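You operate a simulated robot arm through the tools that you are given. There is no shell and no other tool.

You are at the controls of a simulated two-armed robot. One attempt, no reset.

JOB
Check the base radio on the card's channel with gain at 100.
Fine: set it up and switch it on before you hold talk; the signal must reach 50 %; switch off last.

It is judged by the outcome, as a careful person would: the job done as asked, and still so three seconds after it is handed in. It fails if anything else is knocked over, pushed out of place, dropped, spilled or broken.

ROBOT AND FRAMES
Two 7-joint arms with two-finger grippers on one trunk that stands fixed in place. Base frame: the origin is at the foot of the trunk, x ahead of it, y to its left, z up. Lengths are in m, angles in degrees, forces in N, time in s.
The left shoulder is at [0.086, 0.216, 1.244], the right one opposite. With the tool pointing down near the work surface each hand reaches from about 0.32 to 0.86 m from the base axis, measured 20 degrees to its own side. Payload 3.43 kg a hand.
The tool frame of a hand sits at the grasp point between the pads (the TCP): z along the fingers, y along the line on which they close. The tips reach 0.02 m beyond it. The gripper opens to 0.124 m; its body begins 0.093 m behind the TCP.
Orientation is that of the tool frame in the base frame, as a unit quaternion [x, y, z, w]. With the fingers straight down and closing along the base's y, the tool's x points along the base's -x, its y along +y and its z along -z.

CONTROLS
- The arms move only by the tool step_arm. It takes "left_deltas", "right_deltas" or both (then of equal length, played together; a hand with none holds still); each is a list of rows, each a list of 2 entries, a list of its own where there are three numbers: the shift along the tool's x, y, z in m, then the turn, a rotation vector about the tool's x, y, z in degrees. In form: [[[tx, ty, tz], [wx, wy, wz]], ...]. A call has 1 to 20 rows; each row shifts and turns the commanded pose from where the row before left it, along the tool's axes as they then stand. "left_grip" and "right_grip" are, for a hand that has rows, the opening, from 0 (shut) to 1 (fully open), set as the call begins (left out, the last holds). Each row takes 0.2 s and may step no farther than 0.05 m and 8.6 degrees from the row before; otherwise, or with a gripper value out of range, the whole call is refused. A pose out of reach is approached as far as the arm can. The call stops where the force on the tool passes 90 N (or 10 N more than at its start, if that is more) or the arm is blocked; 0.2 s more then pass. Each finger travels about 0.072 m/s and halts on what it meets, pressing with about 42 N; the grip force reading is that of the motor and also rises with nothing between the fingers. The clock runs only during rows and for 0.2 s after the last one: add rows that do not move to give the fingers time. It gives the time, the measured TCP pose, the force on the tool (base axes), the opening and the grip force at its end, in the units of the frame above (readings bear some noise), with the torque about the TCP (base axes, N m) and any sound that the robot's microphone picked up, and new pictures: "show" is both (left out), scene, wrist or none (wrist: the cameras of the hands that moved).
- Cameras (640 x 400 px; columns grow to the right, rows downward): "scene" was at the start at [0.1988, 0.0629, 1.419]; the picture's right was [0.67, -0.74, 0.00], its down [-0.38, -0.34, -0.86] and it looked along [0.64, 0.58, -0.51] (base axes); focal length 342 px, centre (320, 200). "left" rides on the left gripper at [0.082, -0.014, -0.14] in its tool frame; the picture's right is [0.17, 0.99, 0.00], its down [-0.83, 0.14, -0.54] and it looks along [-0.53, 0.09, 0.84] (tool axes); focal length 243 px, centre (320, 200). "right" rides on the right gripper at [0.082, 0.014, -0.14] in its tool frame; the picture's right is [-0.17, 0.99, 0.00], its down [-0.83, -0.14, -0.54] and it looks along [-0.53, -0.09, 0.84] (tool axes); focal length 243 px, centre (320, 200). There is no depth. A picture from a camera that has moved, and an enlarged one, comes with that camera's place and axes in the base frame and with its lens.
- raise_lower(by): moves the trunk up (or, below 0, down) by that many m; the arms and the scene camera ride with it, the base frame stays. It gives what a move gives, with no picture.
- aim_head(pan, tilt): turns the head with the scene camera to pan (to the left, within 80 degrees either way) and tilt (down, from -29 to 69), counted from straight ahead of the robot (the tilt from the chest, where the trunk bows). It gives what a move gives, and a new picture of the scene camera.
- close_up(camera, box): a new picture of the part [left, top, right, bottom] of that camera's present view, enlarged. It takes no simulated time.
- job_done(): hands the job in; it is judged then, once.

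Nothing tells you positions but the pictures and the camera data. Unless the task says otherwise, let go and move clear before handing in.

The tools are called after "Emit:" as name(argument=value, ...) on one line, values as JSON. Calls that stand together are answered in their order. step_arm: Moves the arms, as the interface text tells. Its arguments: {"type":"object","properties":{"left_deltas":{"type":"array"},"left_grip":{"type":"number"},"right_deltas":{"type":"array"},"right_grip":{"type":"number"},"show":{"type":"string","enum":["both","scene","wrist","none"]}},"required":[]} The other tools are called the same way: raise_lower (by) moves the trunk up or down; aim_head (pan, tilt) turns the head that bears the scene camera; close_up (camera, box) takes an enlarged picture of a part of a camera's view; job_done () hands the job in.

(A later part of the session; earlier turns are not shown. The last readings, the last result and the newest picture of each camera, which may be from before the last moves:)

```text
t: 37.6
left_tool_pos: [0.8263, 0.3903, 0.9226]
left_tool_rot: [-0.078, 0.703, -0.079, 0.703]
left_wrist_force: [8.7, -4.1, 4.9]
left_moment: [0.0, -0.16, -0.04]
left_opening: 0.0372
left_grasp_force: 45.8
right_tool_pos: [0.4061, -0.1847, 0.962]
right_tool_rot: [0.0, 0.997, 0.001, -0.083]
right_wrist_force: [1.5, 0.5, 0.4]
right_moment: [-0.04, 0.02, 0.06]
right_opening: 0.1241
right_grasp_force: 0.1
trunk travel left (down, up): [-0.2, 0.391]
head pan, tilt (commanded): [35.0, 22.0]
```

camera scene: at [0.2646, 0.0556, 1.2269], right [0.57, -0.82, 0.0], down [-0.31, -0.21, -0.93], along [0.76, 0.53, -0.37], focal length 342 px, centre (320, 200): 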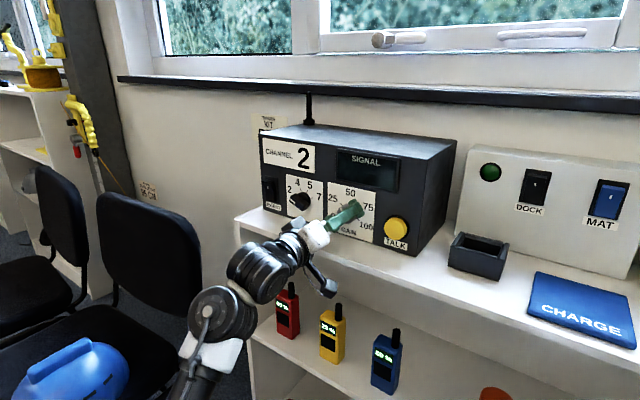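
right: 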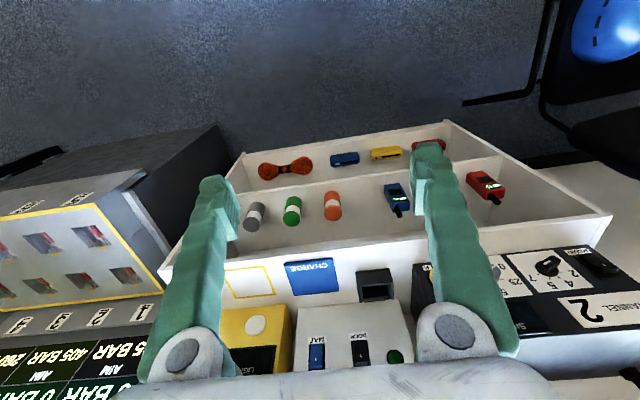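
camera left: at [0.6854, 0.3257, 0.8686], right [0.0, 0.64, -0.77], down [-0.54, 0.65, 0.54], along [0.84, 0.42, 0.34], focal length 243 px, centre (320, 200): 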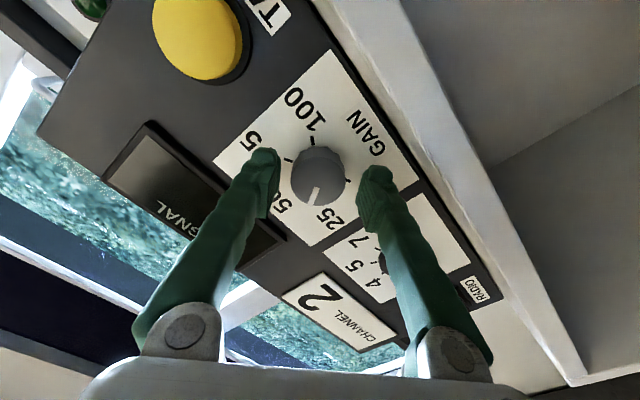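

Emit:
step_arm(left_deltas=[[[0, 0, 0.0004], [0, 0, 7.0]], [[0, 0, 0], [0, 0, 7.0]], [[0, 0, 0], [0, 0, 7.0]], [[0, 0, 0], [0, 0, 7.0]], [[0, 0, 0], [0, 0, 0]]], show="none")

Emit:
step_arm(left_deltas=[[[0, 0, 0], [0, 0, 7.0]], [[0, 0, 0], [0, 0, 7.0]], [[0, 0, 0], [0, 0, 7.0]], [[0, 0, 0], [0, 0, 7.0]], [[0, 0, 0], [0, 0, 0]]], show="both")

Emit:
close_up(camera="scene", box=[260, 150, 440, 270])

```text
t: 38.8
left_tool_pos: [0.8252, 0.3897, 0.9218]
left_tool_rot: [0.093, 0.701, 0.095, 0.701]
left_wrist_force: [-3.5, 1.1, 0.6]
left_moment: [0.03, -0.17, -0.06]
left_opening: 0.0374
left_grasp_force: 45.2
right_tool_pos: [0.4036, -0.184, 0.9624]
right_tool_rot: [0.0, 0.996, 0.001, -0.084]
right_wrist_force: [0.4, -0.2, 0.4]
right_moment: [-0.01, 0.0, 0.0]
right_opening: 0.1241
right_grasp_force: 0.1
trunk travel left (down, up): [-0.2, 0.391]
head pan, tilt (commanded): [35.0, 22.0]
```

```text
t: 40.0
left_tool_pos: [0.8254, 0.3912, 0.9232]
left_tool_rot: [0.26, 0.657, 0.261, 0.658]
left_wrist_force: [-1.6, 0.8, 6.2]
left_moment: [-0.01, -0.14, 0.07]
left_opening: 0.0372
left_grasp_force: 45.0
right_tool_pos: [0.4047, -0.1833, 0.9633]
right_tool_rot: [0.001, 0.997, 0.0, -0.083]
right_wrist_force: [0.0, 0.8, 0.0]
right_moment: [0.02, -0.01, 0.01]
right_opening: 0.124
right_grasp_force: 0.0
trunk travel left (down, up): [-0.2, 0.391]
head pan, tilt (commanded): [35.0, 22.0]
camera scene: at [0.2638, 0.0555, 1.2271], right [0.57, -0.82, 0.0], down [-0.31, -0.21, -0.93], along [0.76, 0.53, -0.37], focal length 342 px, centre (320, 200)
camera left: at [0.6855, 0.4359, 0.8528], right [0.0, 0.83, 0.56], down [-0.54, -0.47, 0.7], along [0.84, -0.3, 0.45], focal length 243 px, centre (320, 200)
```

scene: 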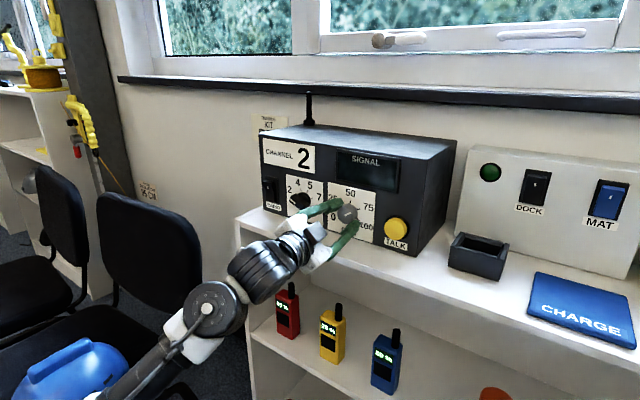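
left: 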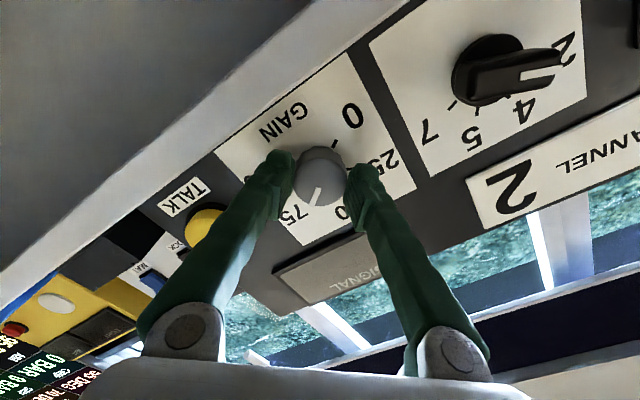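

```text
3.33 times, centred on (350, 210) of scene
camera zoom: at [0.2638, 0.0555, 1.2271], right [0.57, -0.82, 0.0], down [-0.31, -0.21, -0.93], along [0.76, 0.53, -0.37], focal length 1140 px, centre (220, 167)
```

zoom: 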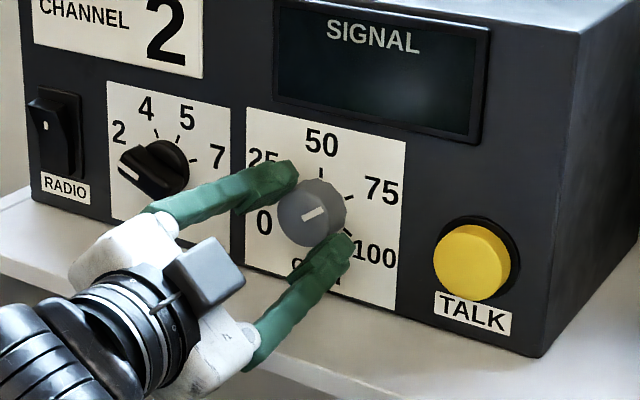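

The pointer is at about +48° (75 is at +60°, 100 at +120°). Release, roll back and re-grip for the last section.

Emit:
step_arm(left_deltas=[[[0, 0, 0], [0, 0, 0]], [[0, 0, 0], [0, 0, 0]], [[0, 0, 0], [0, 0, -8.0]], [[0, 0, 0], [0, 0, -8.0]], [[0, 0, 0], [0, 0, -8.0]], [[0, 0, 0], [0, 0, -8.0]], [[0, 0, 0], [0, 0, -8.0]], [[0, 0, 0], [0, 0, -8.0]], [[0, 0, 0], [0, 0, -8.0]], [[0, 0, 0], [0, 0, -8.0]], [[0, 0, 0], [0, 0, -8.0]], [[0, 0, 0], [0, 0, -8.0]], [[0, 0, 0], [0, 0, -4.0]], [[0, 0, 0], [0, 0, 0]]], left_grip=0.46, show="wrist")

Emit:
close_up(camera="left", box=[220, 60, 420, 220])

Emit:
step_arm(left_deltas=[[[0, 0, 0], [0, 0, 0]], [[0, 0, 0], [0, 0, 0]], [[0, 0, 0], [0, 0, 0]]], left_grip=0.22, show="none")

Emit:
step_arm(left_deltas=[[[0, 0, 0], [0, 0, 7.0]], [[0, 0, 0], [0, 0, 7.0]], [[0, 0, 0], [0, 0, 7.0]], [[0, 0, 0], [0, 0, 7.0]], [[0, 0, 0], [0, 0, 0]]], show="none")

```text
t: 43.0
left_tool_pos: [0.8251, 0.3902, 0.9218]
left_tool_rot: [-0.247, 0.662, -0.247, 0.663]
left_wrist_force: [-0.2, -0.2, -0.1]
left_moment: [0.0, -0.01, 0.01]
left_opening: 0.0572
left_grasp_force: 0.1
right_tool_pos: [0.4056, -0.1841, 0.9625]
right_tool_rot: [0.001, 0.997, 0.001, -0.083]
right_wrist_force: [0.3, 0.3, -0.1]
right_moment: [0.02, 0.0, -0.01]
right_opening: 0.1242
right_grasp_force: 0.1
trunk travel left (down, up): [-0.2, 0.391]
head pan, tilt (commanded): [35.0, 22.0]
camera left: at [0.6855, 0.3256, 0.8685], right [0.0, 0.64, -0.77], down [-0.54, 0.65, 0.54], along [0.84, 0.42, 0.34], focal length 243 px, centre (320, 200)
```

left: 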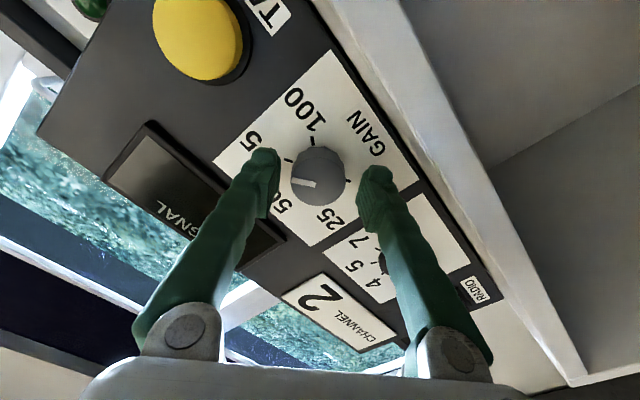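

```text
2.50 times, centred on (320, 140) of left
camera zoom: at [0.6855, 0.3256, 0.8685], right [0.0, 0.64, -0.77], down [-0.54, 0.65, 0.54], along [0.84, 0.42, 0.34], focal length 606 px, centre (320, 350)
```

zoom: 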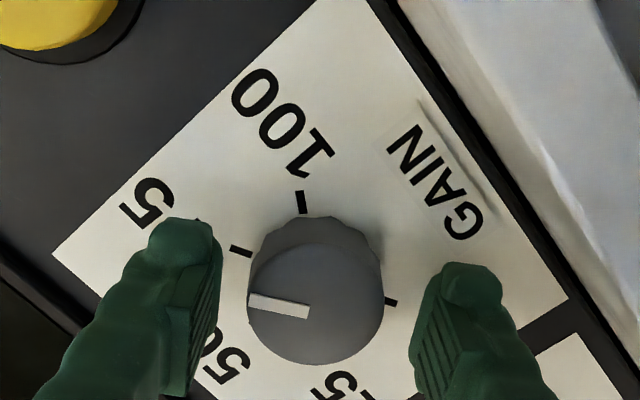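

```text
t: 43.8
left_tool_pos: [0.8262, 0.389, 0.9218]
left_tool_rot: [-0.247, 0.662, -0.247, 0.663]
left_wrist_force: [5.5, -2.9, 4.9]
left_moment: [-0.01, -0.03, -0.14]
left_opening: 0.0375
left_grasp_force: 44.9
right_tool_pos: [0.406, -0.1839, 0.963]
right_tool_rot: [0.0, 0.997, 0.001, -0.083]
right_wrist_force: [-0.3, 0.3, 0.3]
right_moment: [-0.01, -0.01, -0.01]
right_opening: 0.124
right_grasp_force: 0.1
trunk travel left (down, up): [-0.2, 0.391]
head pan, tilt (commanded): [35.0, 22.0]
```

```text
t: 45.0
left_tool_pos: [0.8252, 0.3898, 0.9229]
left_tool_rot: [-0.078, 0.702, -0.078, 0.703]
left_wrist_force: [6.5, -3.4, 9.2]
left_moment: [0.06, -0.13, -0.05]
left_opening: 0.0374
left_grasp_force: 45.2
right_tool_pos: [0.4058, -0.1837, 0.9628]
right_tool_rot: [-0.001, 0.996, 0.001, -0.084]
right_wrist_force: [-0.6, -0.5, -0.3]
right_moment: [-0.01, 0.0, -0.01]
right_opening: 0.124
right_grasp_force: 0.0
trunk travel left (down, up): [-0.2, 0.391]
head pan, tilt (commanded): [35.0, 22.0]
```

Emit:
step_arm(left_deltas=[[[-0.0004, 0, 0.0003], [0, 0, 7.0]], [[0, 0, 0], [0, 0, 7.0]], [[0, 0, 0], [0, 0, 7.0]], [[0, 0, 0], [0, 0, 7.0]], [[0, 0, 0], [0, 0, 0]]], show="none")

Emit:
step_arm(left_deltas=[[[0, 0, 0], [0, 0, 6.0]], [[0, 0, 0], [0, 0, 6.0]], [[0, 0, 0], [0, 0, 0]]], show="both")

Emit:
close_up(camera="scene", box=[310, 180, 400, 250])

Emit:
close_up(camera="left", box=[220, 60, 420, 220])

```text
t: 46.2
left_tool_pos: [0.8264, 0.3913, 0.9216]
left_tool_rot: [0.094, 0.701, 0.095, 0.701]
left_wrist_force: [-15.2, -2.1, 0.6]
left_moment: [0.01, 0.19, 0.03]
left_opening: 0.037
left_grasp_force: 45.6
right_tool_pos: [0.4041, -0.1838, 0.9633]
right_tool_rot: [0.0, 0.997, 0.001, -0.083]
right_wrist_force: [-0.6, -0.6, 0.3]
right_moment: [0.02, -0.01, 0.03]
right_opening: 0.124
right_grasp_force: 0.0
trunk travel left (down, up): [-0.2, 0.391]
head pan, tilt (commanded): [35.0, 22.0]
```

```text
t: 47.0
left_tool_pos: [0.8249, 0.3904, 0.9218]
left_tool_rot: [0.167, 0.687, 0.166, 0.687]
left_wrist_force: [-12.6, -1.9, -3.3]
left_moment: [-0.6, 0.08, 0.05]
left_opening: 0.0375
left_grasp_force: 45.2
right_tool_pos: [0.4053, -0.1836, 0.9622]
right_tool_rot: [0.0, 0.996, 0.0, -0.084]
right_wrist_force: [-0.1, -0.4, -0.6]
right_moment: [-0.02, -0.02, 0.01]
right_opening: 0.1241
right_grasp_force: 0.0
trunk travel left (down, up): [-0.2, 0.391]
head pan, tilt (commanded): [35.0, 22.0]
camera scene: at [0.2635, 0.0556, 1.2272], right [0.57, -0.82, 0.0], down [-0.31, -0.21, -0.93], along [0.76, 0.53, -0.37], focal length 342 px, centre (320, 200)
camera left: at [0.6856, 0.4148, 0.8434], right [0.0, 0.95, 0.3], down [-0.54, -0.26, 0.8], along [0.84, -0.16, 0.51], focal length 243 px, centre (320, 200)
```

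scene: 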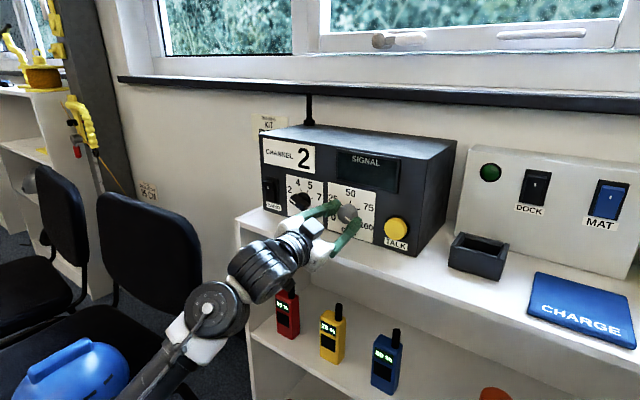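
left: 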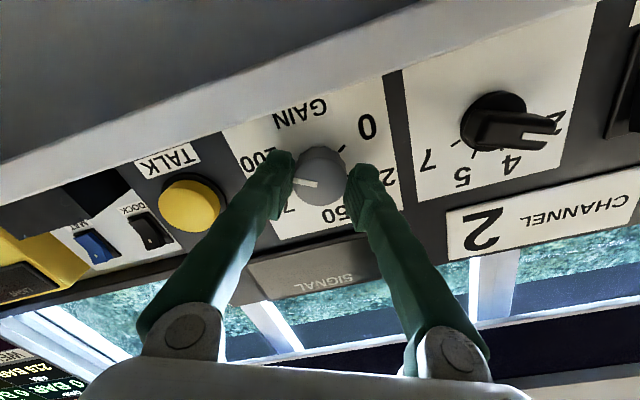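

```text
5.71 times, centred on (355, 215) of scene
camera zoom: at [0.2635, 0.0556, 1.2272], right [0.57, -0.82, 0.0], down [-0.31, -0.21, -0.93], along [0.76, 0.53, -0.37], focal length 1955 px, centre (120, 114)
```

zoom: 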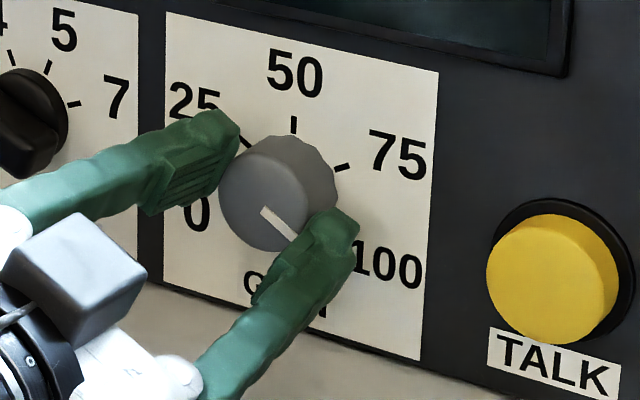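

```text
2.50 times, centred on (320, 140) of left
camera zoom: at [0.6856, 0.4148, 0.8434], right [0.0, 0.95, 0.3], down [-0.54, -0.26, 0.8], along [0.84, -0.16, 0.51], focal length 606 px, centre (320, 350)
```

zoom: 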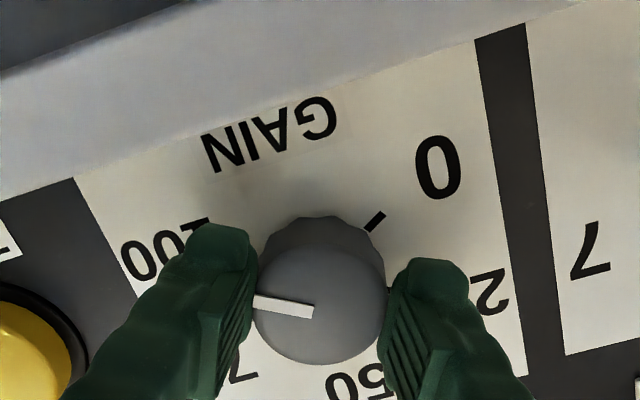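

The pointer is near +117°, and I now feel a twisting resistance (0.6 N·m), perhaps the end stop. I'll add a small extra turn to find out.

Emit:
step_arm(left_deltas=[[[0, 0, -0.0006], [0, 0, 3.0]], [[0, 0, 0], [0, 0, 0]]], show="none")

```text
t: 47.6
left_tool_pos: [0.826, 0.3901, 0.9229]
left_tool_rot: [0.185, 0.682, 0.186, 0.683]
left_wrist_force: [-3.7, -4.3, 0.3]
left_moment: [-0.49, -0.03, -0.1]
left_opening: 0.0375
left_grasp_force: 45.4
right_tool_pos: [0.4044, -0.1848, 0.963]
right_tool_rot: [0.0, 0.997, 0.001, -0.083]
right_wrist_force: [0.7, 0.8, 0.0]
right_moment: [0.0, 0.0, 0.01]
right_opening: 0.1238
right_grasp_force: 0.0
trunk travel left (down, up): [-0.2, 0.391]
head pan, tilt (commanded): [35.0, 22.0]
```

Emit:
close_up(camera="left", box=[220, 60, 420, 220])

Emit:
close_up(camera="scene", box=[325, 190, 375, 235])

```text
2.50 times, centred on (320, 140) of left
camera zoom: at [0.6858, 0.4188, 0.845], right [0.0, 0.94, 0.35], down [-0.54, -0.3, 0.79], along [0.84, -0.19, 0.51], focal length 606 px, centre (320, 350)
```

zoom: 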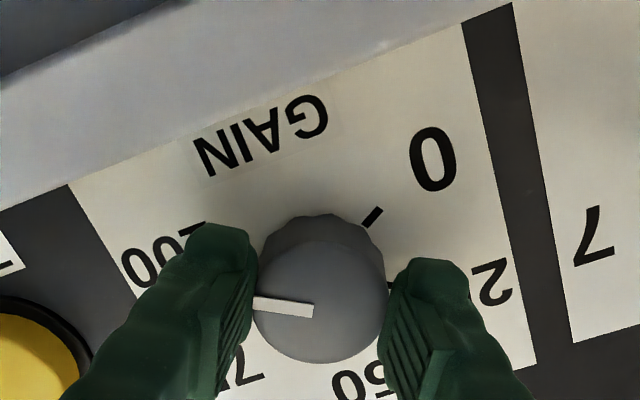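

```text
8.89 times, centred on (350, 212) of scene
camera zoom: at [0.2641, 0.0552, 1.2271], right [0.57, -0.82, 0.0], down [-0.31, -0.21, -0.93], along [0.76, 0.53, -0.37], focal length 3041 px, centre (53, 89)
```

zoom: 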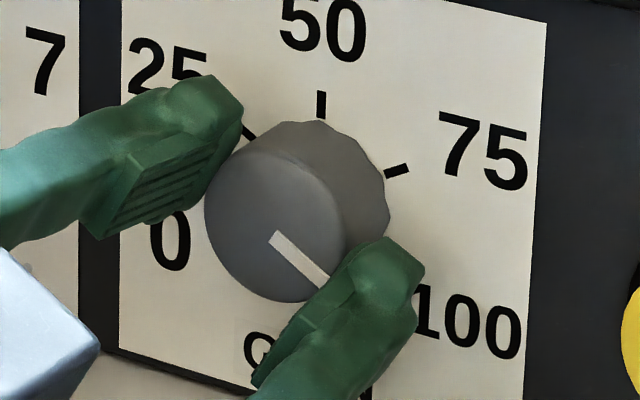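

The mark slipped relative to the fingers, so the knob is at its end stop, which should be 100. I'll release, back off and verify.

Emit:
step_arm(left_deltas=[[[0, 0, 0], [0, 0, 0]], [[0, 0, 0], [0, 0, 0]], [[0, 0, -0.02], [0, 0, 0]], [[0, 0, -0.035], [0, 0, 0]], [[0, 0, -0.045], [0, 0, 0]], [[0, 0, -0.02], [0, 0, 0]], [[0, 0, 0], [0, 0, 0]]], left_grip=0.46)

Emit:
close_up(camera="scene", box=[325, 180, 395, 235])

Emit:
close_up(camera="left", box=[220, 60, 420, 220])

Emit:
close_up(camera="scene", box=[255, 165, 325, 215])

```text
t: 49.2
left_tool_pos: [0.7067, 0.3904, 0.9221]
left_tool_rot: [0.185, 0.683, 0.184, 0.683]
left_wrist_force: [-0.7, 0.7, 0.3]
left_moment: [-0.02, -0.04, -0.01]
left_opening: 0.057
left_grasp_force: 0.0
right_tool_pos: [0.4062, -0.1832, 0.9631]
right_tool_rot: [0.0, 0.996, 0.001, -0.084]
right_wrist_force: [-0.6, -0.3, 0.1]
right_moment: [0.04, 0.0, -0.01]
right_opening: 0.124
right_grasp_force: 0.0
trunk travel left (down, up): [-0.2, 0.391]
head pan, tilt (commanded): [35.0, 22.0]
camera scene: at [0.2646, 0.0557, 1.2269], right [0.57, -0.82, 0.0], down [-0.31, -0.21, -0.93], along [0.76, 0.53, -0.37], focal length 342 px, centre (320, 200)
camera left: at [0.5659, 0.4191, 0.8447], right [0.0, 0.94, 0.35], down [-0.54, -0.3, 0.79], along [0.84, -0.19, 0.5], focal length 243 px, centre (320, 200)
```

scene: 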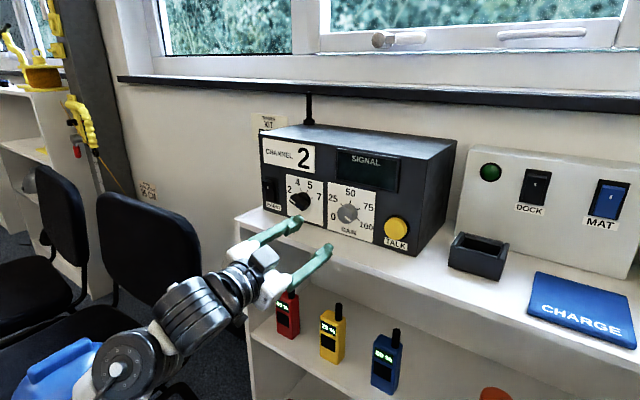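
left: 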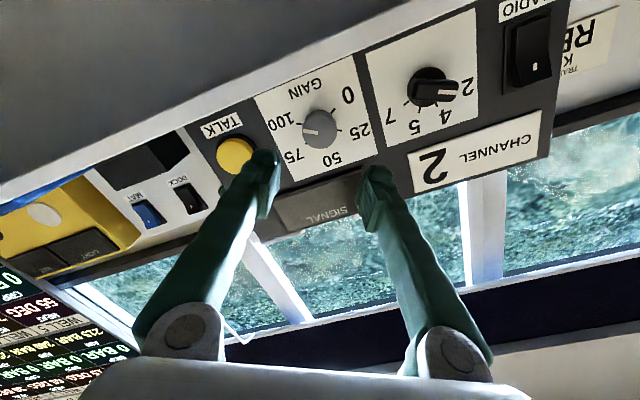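

```text
7.27 times, centred on (360, 208) of scene
camera zoom: at [0.2646, 0.0557, 1.2269], right [0.57, -0.82, 0.0], down [-0.31, -0.21, -0.93], along [0.76, 0.53, -0.37], focal length 2488 px, centre (29, 146)
```

zoom: 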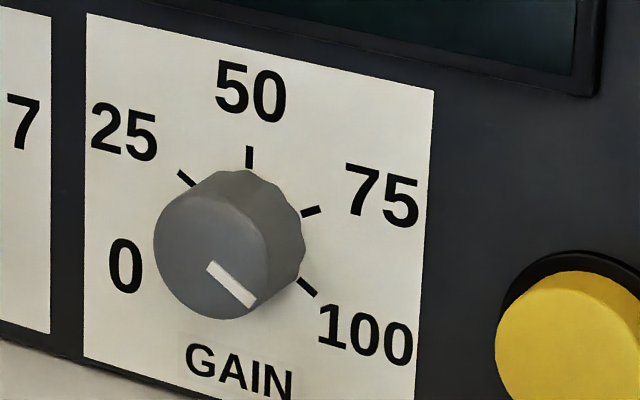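

```text
2.50 times, centred on (320, 140) of left
camera zoom: at [0.5659, 0.4191, 0.8447], right [0.0, 0.94, 0.35], down [-0.54, -0.3, 0.79], along [0.84, -0.19, 0.5], focal length 606 px, centre (320, 350)
```

zoom: 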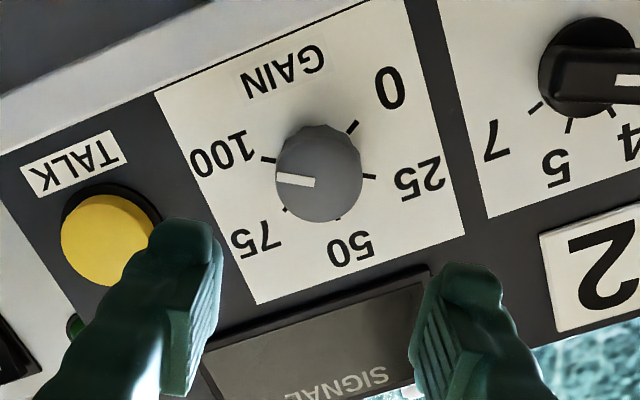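

```text
8.00 times, centred on (290, 190) of scene
camera zoom: at [0.2646, 0.0557, 1.2269], right [0.57, -0.82, 0.0], down [-0.31, -0.21, -0.93], along [0.76, 0.53, -0.37], focal length 2737 px, centre (560, 280)
```

zoom: 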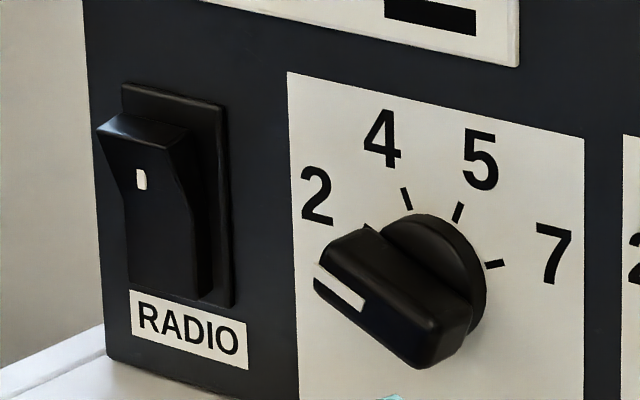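

Gain is on 100 at the end stop, and channel is on 2. Next is the RADIO rocker at y ≈ 0.616: its top half sticks out, so it's off and pressing the top should switch it on. I'll close the fingers, roll level and move in front of its upper half.

Emit:
step_arm(left_deltas=[[[0, 0, 0], [0, 0, -7.6]], [[0, 0, 0], [0, 0, -7.6]], [[0, 0, 0], [0, 0, -7.6]], [[0, 0, 0], [0, 0, -7.6]], [[-0.0047, 0.0377, 0.005], [0, 0, 0]], [[-0.0047, 0.0377, 0.005], [0, 0, 0]], [[-0.0047, 0.0377, 0.005], [0, 0, 0]], [[-0.0047, 0.0377, 0.005], [0, 0, 0]], [[-0.0047, 0.0377, 0.005], [0, 0, 0]], [[-0.0047, 0.0377, 0.005], [0, 0, 0]], [[0, 0, 0], [0, 0, 0]]], left_grip=0)

Emit:
close_up(camera="left", box=[220, 60, 420, 220])

Emit:
close_up(camera="scene", box=[200, 150, 320, 240])

```text
t: 51.6
left_tool_pos: [0.7342, 0.6153, 0.9469]
left_tool_rot: [-0.001, 0.707, -0.001, 0.707]
left_wrist_force: [-0.5, 0.9, 0.5]
left_moment: [-0.03, 0.0, 0.0]
left_opening: 0.0
left_grasp_force: 34.7
right_tool_pos: [0.4053, -0.1835, 0.9627]
right_tool_rot: [0.0, 0.997, 0.002, -0.084]
right_wrist_force: [1.0, 0.5, 0.3]
right_moment: [0.01, -0.01, 0.02]
right_opening: 0.1239
right_grasp_force: 0.0
trunk travel left (down, up): [-0.2, 0.391]
head pan, tilt (commanded): [35.0, 22.0]
camera scene: at [0.2646, 0.0555, 1.2269], right [0.57, -0.82, 0.0], down [-0.31, -0.21, -0.93], along [0.76, 0.53, -0.37], focal length 342 px, centre (320, 200)
camera left: at [0.5943, 0.6011, 0.8654], right [0.0, 0.99, -0.17], down [-0.54, 0.14, 0.83], along [0.84, 0.09, 0.53], focal length 243 px, centre (320, 200)
```

scene: 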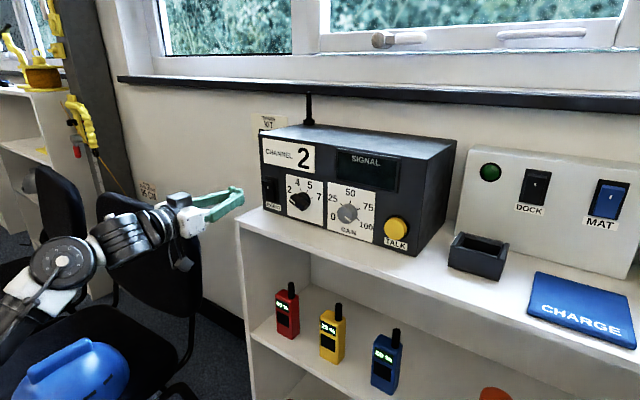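
left: 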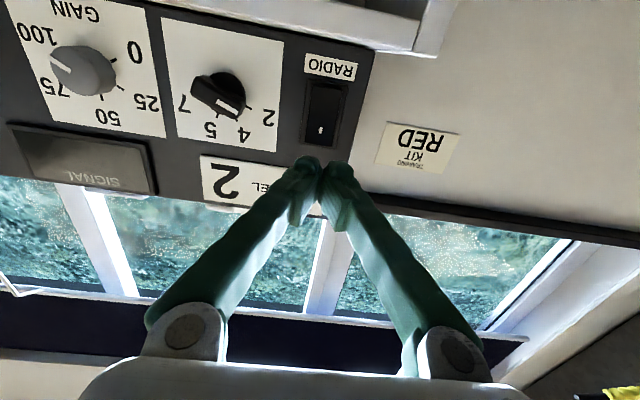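

```text
2.50 times, centred on (320, 140) of left
camera zoom: at [0.5943, 0.6011, 0.8654], right [0.0, 0.99, -0.17], down [-0.54, 0.14, 0.83], along [0.84, 0.09, 0.53], focal length 606 px, centre (320, 350)
```

zoom: 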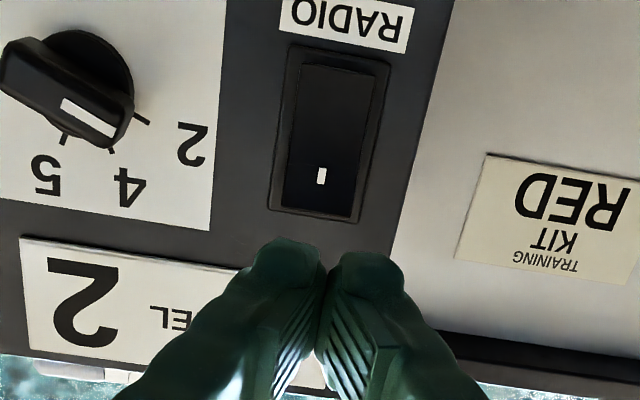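

```text
4.44 times, centred on (260, 195) of scene
camera zoom: at [0.2646, 0.0555, 1.2269], right [0.57, -0.82, 0.0], down [-0.31, -0.21, -0.93], along [0.76, 0.53, -0.37], focal length 1521 px, centre (587, 222)
```

zoom: 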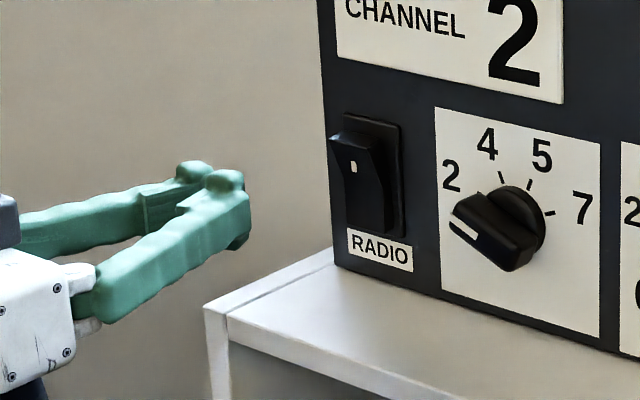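

The tool axis lines up with the rocker's upper end. I'll approach to just short of contact, then push in small steps.

Emit:
step_arm(left_deltas=[[[0, 0, 0.03], [0, 0, 0]], [[0, 0, 0.03], [0, 0, 0]], [[0, 0, 0.012], [0, 0, 0]], [[0, 0, 0], [0, 0, 0]]])

Emit:
close_up(camera="scene", box=[200, 150, 320, 240])

Emit:
close_up(camera="left", box=[220, 60, 420, 220])

```text
t: 52.6
left_tool_pos: [0.8083, 0.6162, 0.9474]
left_tool_rot: [-0.001, 0.707, -0.001, 0.707]
left_wrist_force: [-0.6, -0.1, -0.1]
left_moment: [0.01, -0.02, 0.03]
left_opening: 0.0001
left_grasp_force: 34.3
right_tool_pos: [0.4059, -0.1837, 0.9621]
right_tool_rot: [0.001, 0.996, 0.001, -0.084]
right_wrist_force: [-0.2, 0.1, -0.1]
right_moment: [0.0, -0.01, 0.01]
right_opening: 0.1242
right_grasp_force: 0.1
trunk travel left (down, up): [-0.2, 0.391]
head pan, tilt (commanded): [35.0, 22.0]
camera scene: at [0.2646, 0.0556, 1.2269], right [0.57, -0.82, 0.0], down [-0.31, -0.21, -0.93], along [0.76, 0.53, -0.37], focal length 342 px, centre (320, 200)
camera left: at [0.6683, 0.6012, 0.8654], right [0.0, 0.99, -0.17], down [-0.54, 0.14, 0.83], along [0.84, 0.09, 0.53], focal length 243 px, centre (320, 200)
```

scene: 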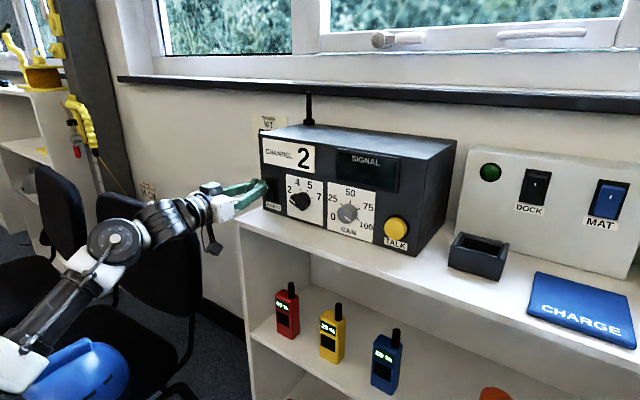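
left: 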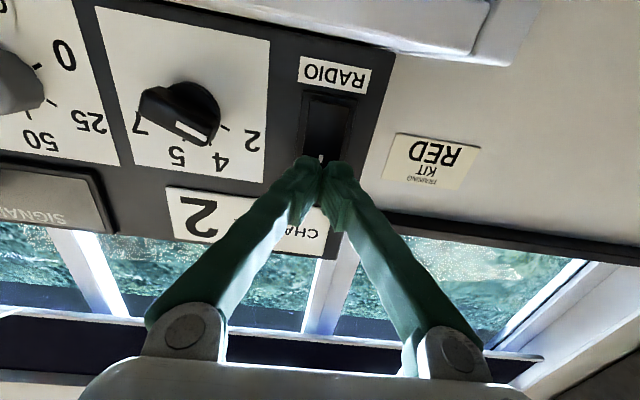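

```text
4.44 times, centred on (260, 195) of scene
camera zoom: at [0.2646, 0.0556, 1.2269], right [0.57, -0.82, 0.0], down [-0.31, -0.21, -0.93], along [0.76, 0.53, -0.37], focal length 1521 px, centre (587, 222)
```

zoom: 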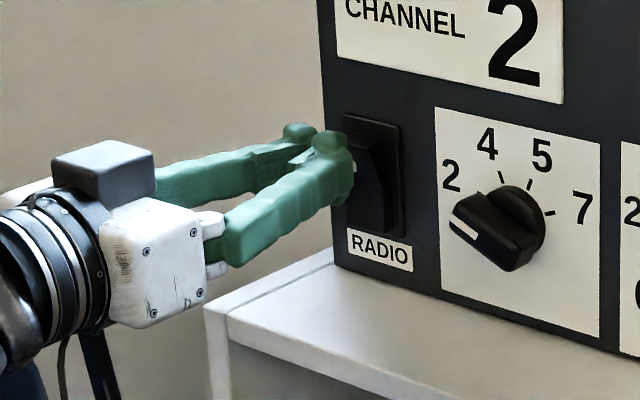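

```text
2.50 times, centred on (320, 140) of left
camera zoom: at [0.6683, 0.6012, 0.8654], right [0.0, 0.99, -0.17], down [-0.54, 0.14, 0.83], along [0.84, 0.09, 0.53], focal length 606 px, centre (320, 350)
```

zoom: 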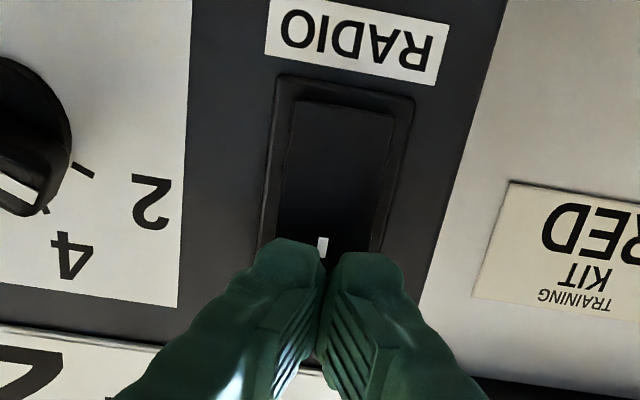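

Emit:
step_arm(left_deltas=[[[0, 0, 0.003], [0, 0, 0]], [[0, 0, 0.003], [0, 0, 0]], [[0, 0, 0.003], [0, 0, 0]], [[0, 0, 0.003], [0, 0, 0]], [[0, 0, 0], [0, 0, 0]]], show="none")

Emit:
close_up(camera="left", box=[220, 60, 420, 220])

```text
t: 53.8
left_tool_pos: [0.8207, 0.6157, 0.9469]
left_tool_rot: [-0.001, 0.707, 0.0, 0.707]
left_wrist_force: [0.4, -0.3, 0.2]
left_moment: [-0.03, 0.01, 0.03]
left_opening: 0.0001
left_grasp_force: 34.3
right_tool_pos: [0.406, -0.1848, 0.9623]
right_tool_rot: [0.0, 0.997, 0.001, -0.083]
right_wrist_force: [-0.5, 0.4, 1.0]
right_moment: [0.0, 0.0, -0.01]
right_opening: 0.1242
right_grasp_force: 0.1
trunk travel left (down, up): [-0.2, 0.391]
head pan, tilt (commanded): [35.0, 22.0]
```

```text
2.50 times, centred on (320, 140) of left
camera zoom: at [0.6802, 0.6012, 0.866], right [0.0, 0.99, -0.17], down [-0.54, 0.14, 0.83], along [0.84, 0.09, 0.53], focal length 606 px, centre (320, 350)
```

zoom: 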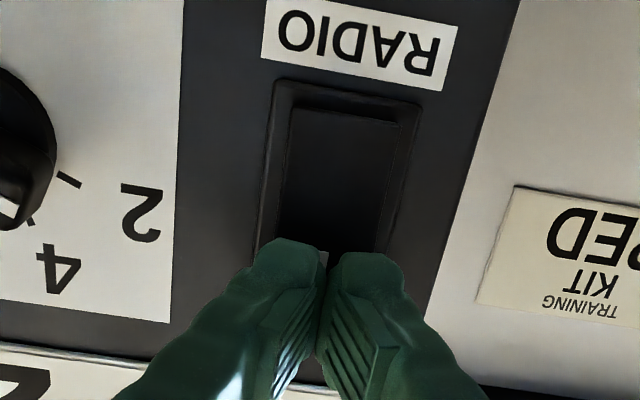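

Emit:
step_arm(left_deltas=[[[0, 0, 0.002], [0, 0, 0]], [[0, 0, 0.002], [0, 0, 0]], [[0, 0, 0.002], [0, 0, 0]], [[0, 0, 0], [0, 0, 0]]], show="none")

Emit:
close_up(camera="left", box=[220, 60, 420, 220])

```text
t: 54.8
left_tool_pos: [0.8262, 0.6165, 0.9486]
left_tool_rot: [-0.002, 0.707, -0.002, 0.707]
left_wrist_force: [-0.4, 0.3, 0.3]
left_moment: [-0.02, 0.0, 0.0]
left_opening: 0.0061
left_grasp_force: 34.3
right_tool_pos: [0.406, -0.1846, 0.9626]
right_tool_rot: [0.0, 0.997, 0.001, -0.083]
right_wrist_force: [-0.5, 0.5, -0.4]
right_moment: [-0.03, 0.04, -0.01]
right_opening: 0.1241
right_grasp_force: 0.0
trunk travel left (down, up): [-0.2, 0.391]
head pan, tilt (commanded): [35.0, 22.0]
```

```text
2.50 times, centred on (320, 140) of left
camera zoom: at [0.6854, 0.6015, 0.8665], right [0.0, 0.99, -0.17], down [-0.54, 0.14, 0.83], along [0.84, 0.09, 0.53], focal length 606 px, centre (320, 350)
```

zoom: 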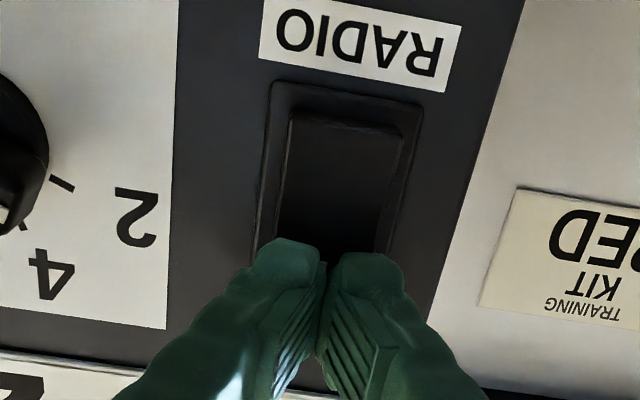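

Emit:
step_arm(left_deltas=[[[0, 0, 0.002], [0, 0, 0]], [[0, 0, 0.002], [0, 0, 0]], [[0, 0, 0], [0, 0, 0]]], show="scene")

Emit:
close_up(camera="left", box=[220, 60, 420, 220])

Emit:
close_up(camera="scene", box=[240, 130, 400, 240])

```text
t: 55.6
left_tool_pos: [0.8296, 0.6165, 0.9494]
left_tool_rot: [-0.002, 0.707, -0.001, 0.707]
left_wrist_force: [-0.8, -0.1, -0.4]
left_moment: [0.0, 0.01, 0.03]
left_opening: 0.0
left_grasp_force: 34.7
right_tool_pos: [0.405, -0.1838, 0.9628]
right_tool_rot: [0.0, 0.996, 0.001, -0.084]
right_wrist_force: [-0.7, -1.0, 0.4]
right_moment: [0.01, -0.02, -0.01]
right_opening: 0.124
right_grasp_force: 0.0
trunk travel left (down, up): [-0.2, 0.391]
head pan, tilt (commanded): [35.0, 22.0]
camera scene: at [0.2646, 0.0556, 1.2269], right [0.57, -0.82, 0.0], down [-0.31, -0.21, -0.93], along [0.76, 0.53, -0.37], focal length 342 px, centre (320, 200)
```

scene: 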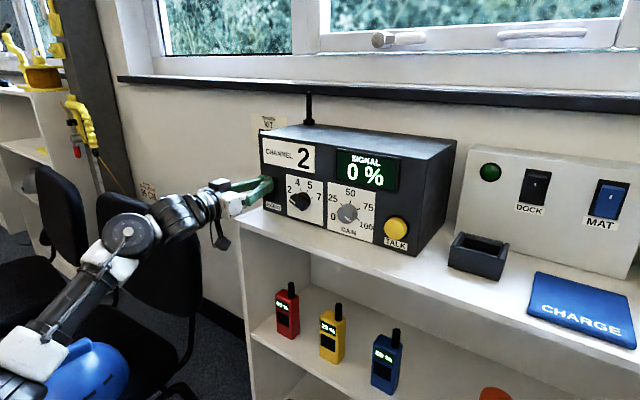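

```text
2.50 times, centred on (320, 140) of left
camera zoom: at [0.6901, 0.6012, 0.8669], right [0.0, 0.99, -0.17], down [-0.54, 0.14, 0.83], along [0.84, 0.09, 0.53], focal length 606 px, centre (320, 350)
```

zoom: 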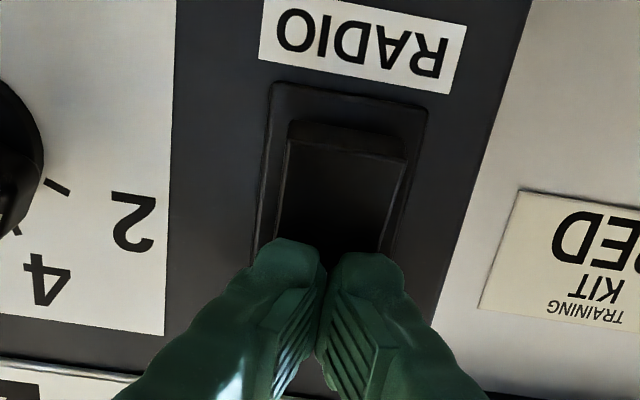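

```text
3.64 times, centred on (320, 185) of scene
camera zoom: at [0.2646, 0.0556, 1.2269], right [0.57, -0.82, 0.0], down [-0.31, -0.21, -0.93], along [0.76, 0.53, -0.37], focal length 1244 px, centre (320, 254)
```

zoom: 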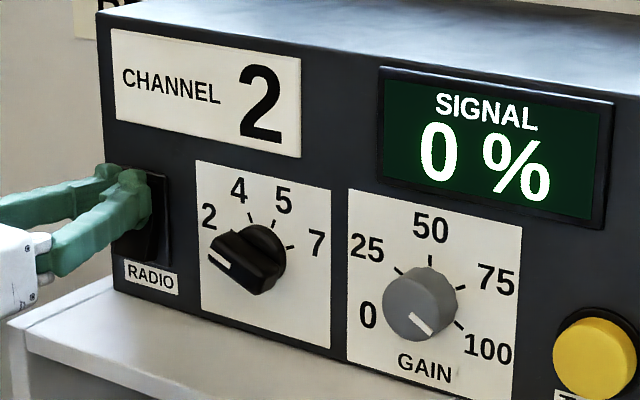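

The radio is on and the display shows "SIGNAL 0 %". I'll retreat straight back, then slide across in front of TALK.

Emit:
step_arm(left_deltas=[[[0, 0, -0.03], [0, 0, 0]], [[0, 0, -0.04], [0, 0, 0]], [[0, 0, -0.03], [0, 0, 0]], [[0.0035, -0.042, 0], [0, 0, 0]], [[0.0035, -0.042, 0], [0, 0, 0]], [[0.0035, -0.042, 0], [0, 0, 0]], [[0.0035, -0.042, 0], [0, 0, 0]], [[0.0035, -0.042, 0], [0, 0, 0]], [[0.0035, -0.042, 0], [0, 0, 0]], [[0.0035, -0.042, 0], [0, 0, 0]], [[0.0035, -0.042, 0], [0, 0, 0]], [[0, 0, 0], [0, 0, 0]]])

Emit:
close_up(camera="scene", box=[240, 120, 440, 260])

Emit:
close_up(camera="left", box=[220, 60, 420, 220])

```text
t: 58.2
left_tool_pos: [0.7314, 0.2814, 0.9236]
left_tool_rot: [-0.002, 0.707, -0.001, 0.707]
left_wrist_force: [0.5, 0.2, -0.6]
left_moment: [-0.01, 0.01, 0.02]
left_opening: 0.0
left_grasp_force: 34.7
right_tool_pos: [0.4051, -0.1831, 0.9619]
right_tool_rot: [0.0, 0.996, 0.001, -0.084]
right_wrist_force: [0.9, 0.7, 0.3]
right_moment: [0.0, -0.04, 0.01]
right_opening: 0.1239
right_grasp_force: 0.0
trunk travel left (down, up): [-0.2, 0.391]
head pan, tilt (commanded): [35.0, 22.0]
camera scene: at [0.2645, 0.0561, 1.2269], right [0.57, -0.82, 0.0], down [-0.31, -0.22, -0.93], along [0.76, 0.53, -0.37], focal length 342 px, centre (320, 200)
camera left: at [0.5903, 0.2653, 0.8417], right [0.0, 0.99, -0.17], down [-0.54, 0.14, 0.83], along [0.84, 0.09, 0.53], focal length 243 px, centre (320, 200)
```

scene: 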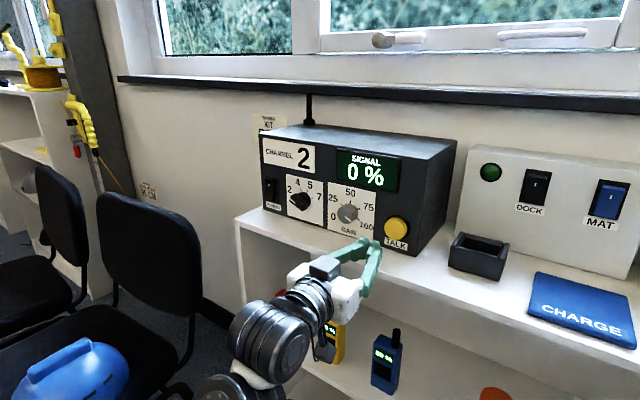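
left: 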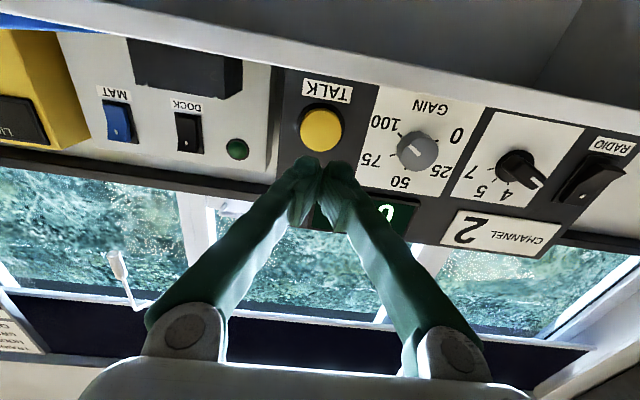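

```text
2.86 times, centred on (340, 190) of scene
camera zoom: at [0.2645, 0.0561, 1.2269], right [0.57, -0.82, 0.0], down [-0.31, -0.22, -0.93], along [0.76, 0.53, -0.37], focal length 978 px, centre (263, 229)
```

zoom: 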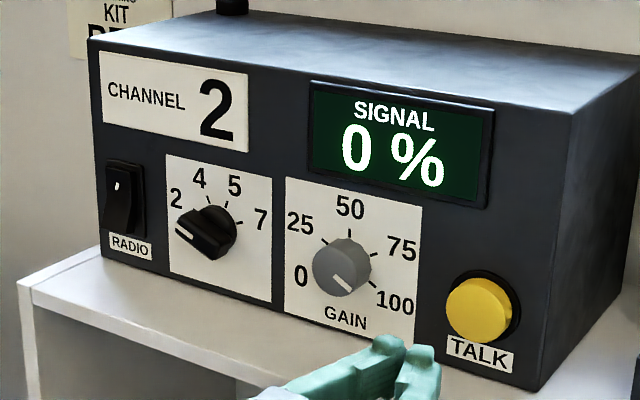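

```text
2.50 times, centred on (320, 140) of left
camera zoom: at [0.5903, 0.2653, 0.8417], right [0.0, 0.99, -0.17], down [-0.54, 0.14, 0.83], along [0.84, 0.09, 0.53], focal length 606 px, centre (320, 350)
```

zoom: 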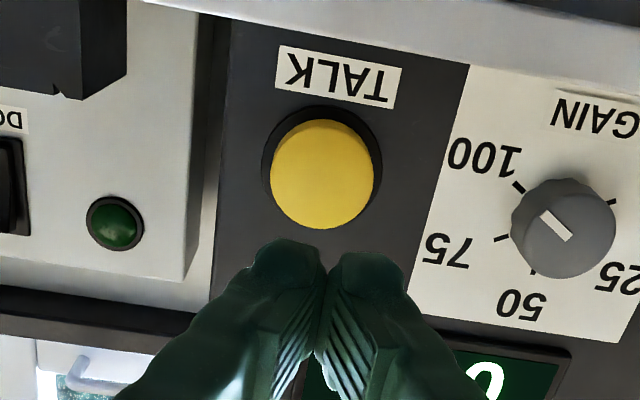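

Slightly high for the TALK button, so I'll lower 7 mm and advance to just short of it.

Emit:
step_arm(left_deltas=[[[0.007, 0, 0.02], [0, 0, 0]], [[0, 0, 0.03], [0, 0, 0]], [[0, 0, 0.025], [0, 0, 0]], [[0, 0, 0.006], [0, 0, 0]], [[0, 0, 0], [0, 0, 0]]])

Emit:
close_up(camera="scene", box=[300, 140, 460, 270])

Emit:
close_up(camera="left", box=[220, 60, 420, 220])

```text
t: 59.4
left_tool_pos: [0.8108, 0.2788, 0.9168]
left_tool_rot: [-0.001, 0.707, 0.0, 0.707]
left_wrist_force: [0.8, 1.1, 0.8]
left_moment: [0.0, 0.02, -0.02]
left_opening: 0.0004
left_grasp_force: 34.3
right_tool_pos: [0.4048, -0.1834, 0.9624]
right_tool_rot: [0.0, 0.997, 0.001, -0.082]
right_wrist_force: [0.6, -0.9, 0.9]
right_moment: [0.0, 0.02, 0.02]
right_opening: 0.124
right_grasp_force: 0.0
trunk travel left (down, up): [-0.2, 0.391]
head pan, tilt (commanded): [35.0, 22.0]
camera scene: at [0.2647, 0.0557, 1.2269], right [0.57, -0.82, 0.0], down [-0.31, -0.21, -0.93], along [0.76, 0.53, -0.37], focal length 342 px, centre (320, 200)
camera left: at [0.671, 0.2645, 0.834], right [0.0, 0.99, -0.17], down [-0.54, 0.14, 0.83], along [0.84, 0.09, 0.53], focal length 243 px, centre (320, 200)
```

scene: 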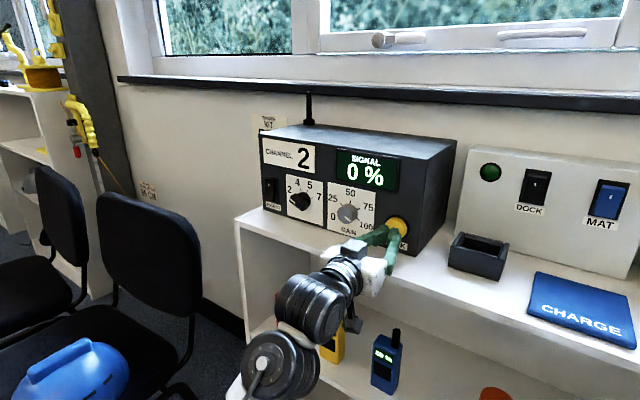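
left: 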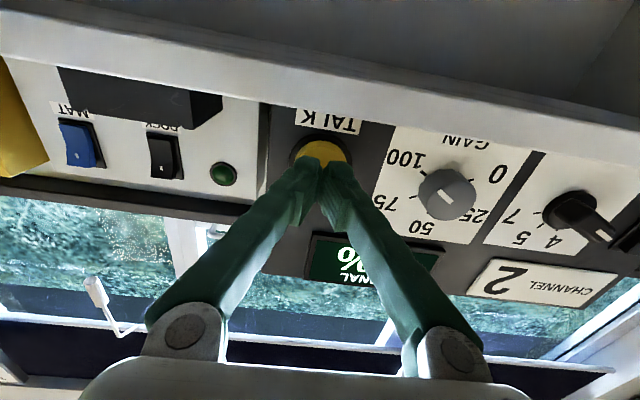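

```text
3.08 times, centred on (380, 205) of scene
camera zoom: at [0.2647, 0.0557, 1.2269], right [0.57, -0.82, 0.0], down [-0.31, -0.21, -0.93], along [0.76, 0.53, -0.37], focal length 1053 px, centre (135, 185)
```

zoom: 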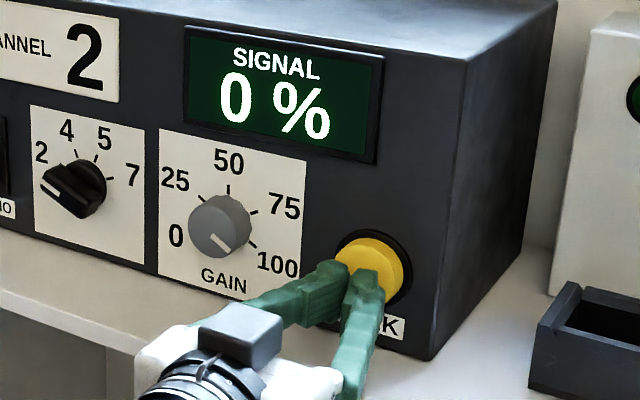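

```text
2.50 times, centred on (320, 140) of left
camera zoom: at [0.671, 0.2645, 0.834], right [0.0, 0.99, -0.17], down [-0.54, 0.14, 0.83], along [0.84, 0.09, 0.53], focal length 606 px, centre (320, 350)
```

zoom: 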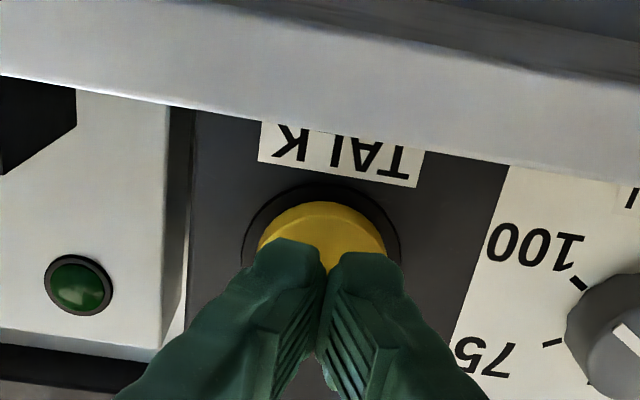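

The fingertips are centred on the button. I'll press slowly in 2 mm steps and watch the display and the force.

Emit:
step_arm(left_deltas=[[[0, 0, 0.002], [0, 0, 0]], [[0, 0, 0.002], [0, 0, 0]], [[0, 0, 0.002], [0, 0, 0]], [[0, 0, 0.002], [0, 0, 0]], [[0, 0, 0], [0, 0, 0]]], show="scene")

Emit:
close_up(camera="scene", box=[300, 140, 460, 270])

```text
t: 60.6
left_tool_pos: [0.8192, 0.28, 0.917]
left_tool_rot: [-0.001, 0.707, -0.001, 0.707]
left_wrist_force: [-1.3, 1.0, -0.7]
left_moment: [-0.01, 0.03, 0.01]
left_opening: 0.0
left_grasp_force: 34.7
right_tool_pos: [0.4058, -0.1838, 0.9639]
right_tool_rot: [0.0, 0.996, 0.001, -0.084]
right_wrist_force: [-0.2, 0.2, -0.7]
right_moment: [-0.02, -0.01, 0.02]
right_opening: 0.1239
right_grasp_force: 0.1
trunk travel left (down, up): [-0.2, 0.391]
head pan, tilt (commanded): [35.0, 22.0]
camera scene: at [0.2646, 0.0556, 1.2269], right [0.57, -0.82, 0.0], down [-0.31, -0.21, -0.93], along [0.76, 0.53, -0.37], focal length 342 px, centre (320, 200)
```

scene: 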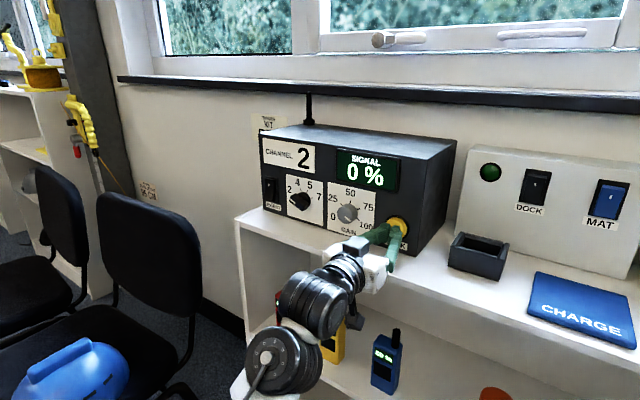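

```text
3.08 times, centred on (380, 205) of scene
camera zoom: at [0.2646, 0.0556, 1.2269], right [0.57, -0.82, 0.0], down [-0.31, -0.21, -0.93], along [0.76, 0.53, -0.37], focal length 1053 px, centre (135, 185)
```

zoom: 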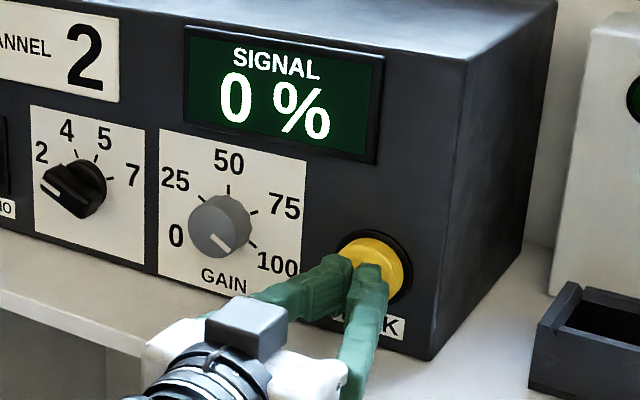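

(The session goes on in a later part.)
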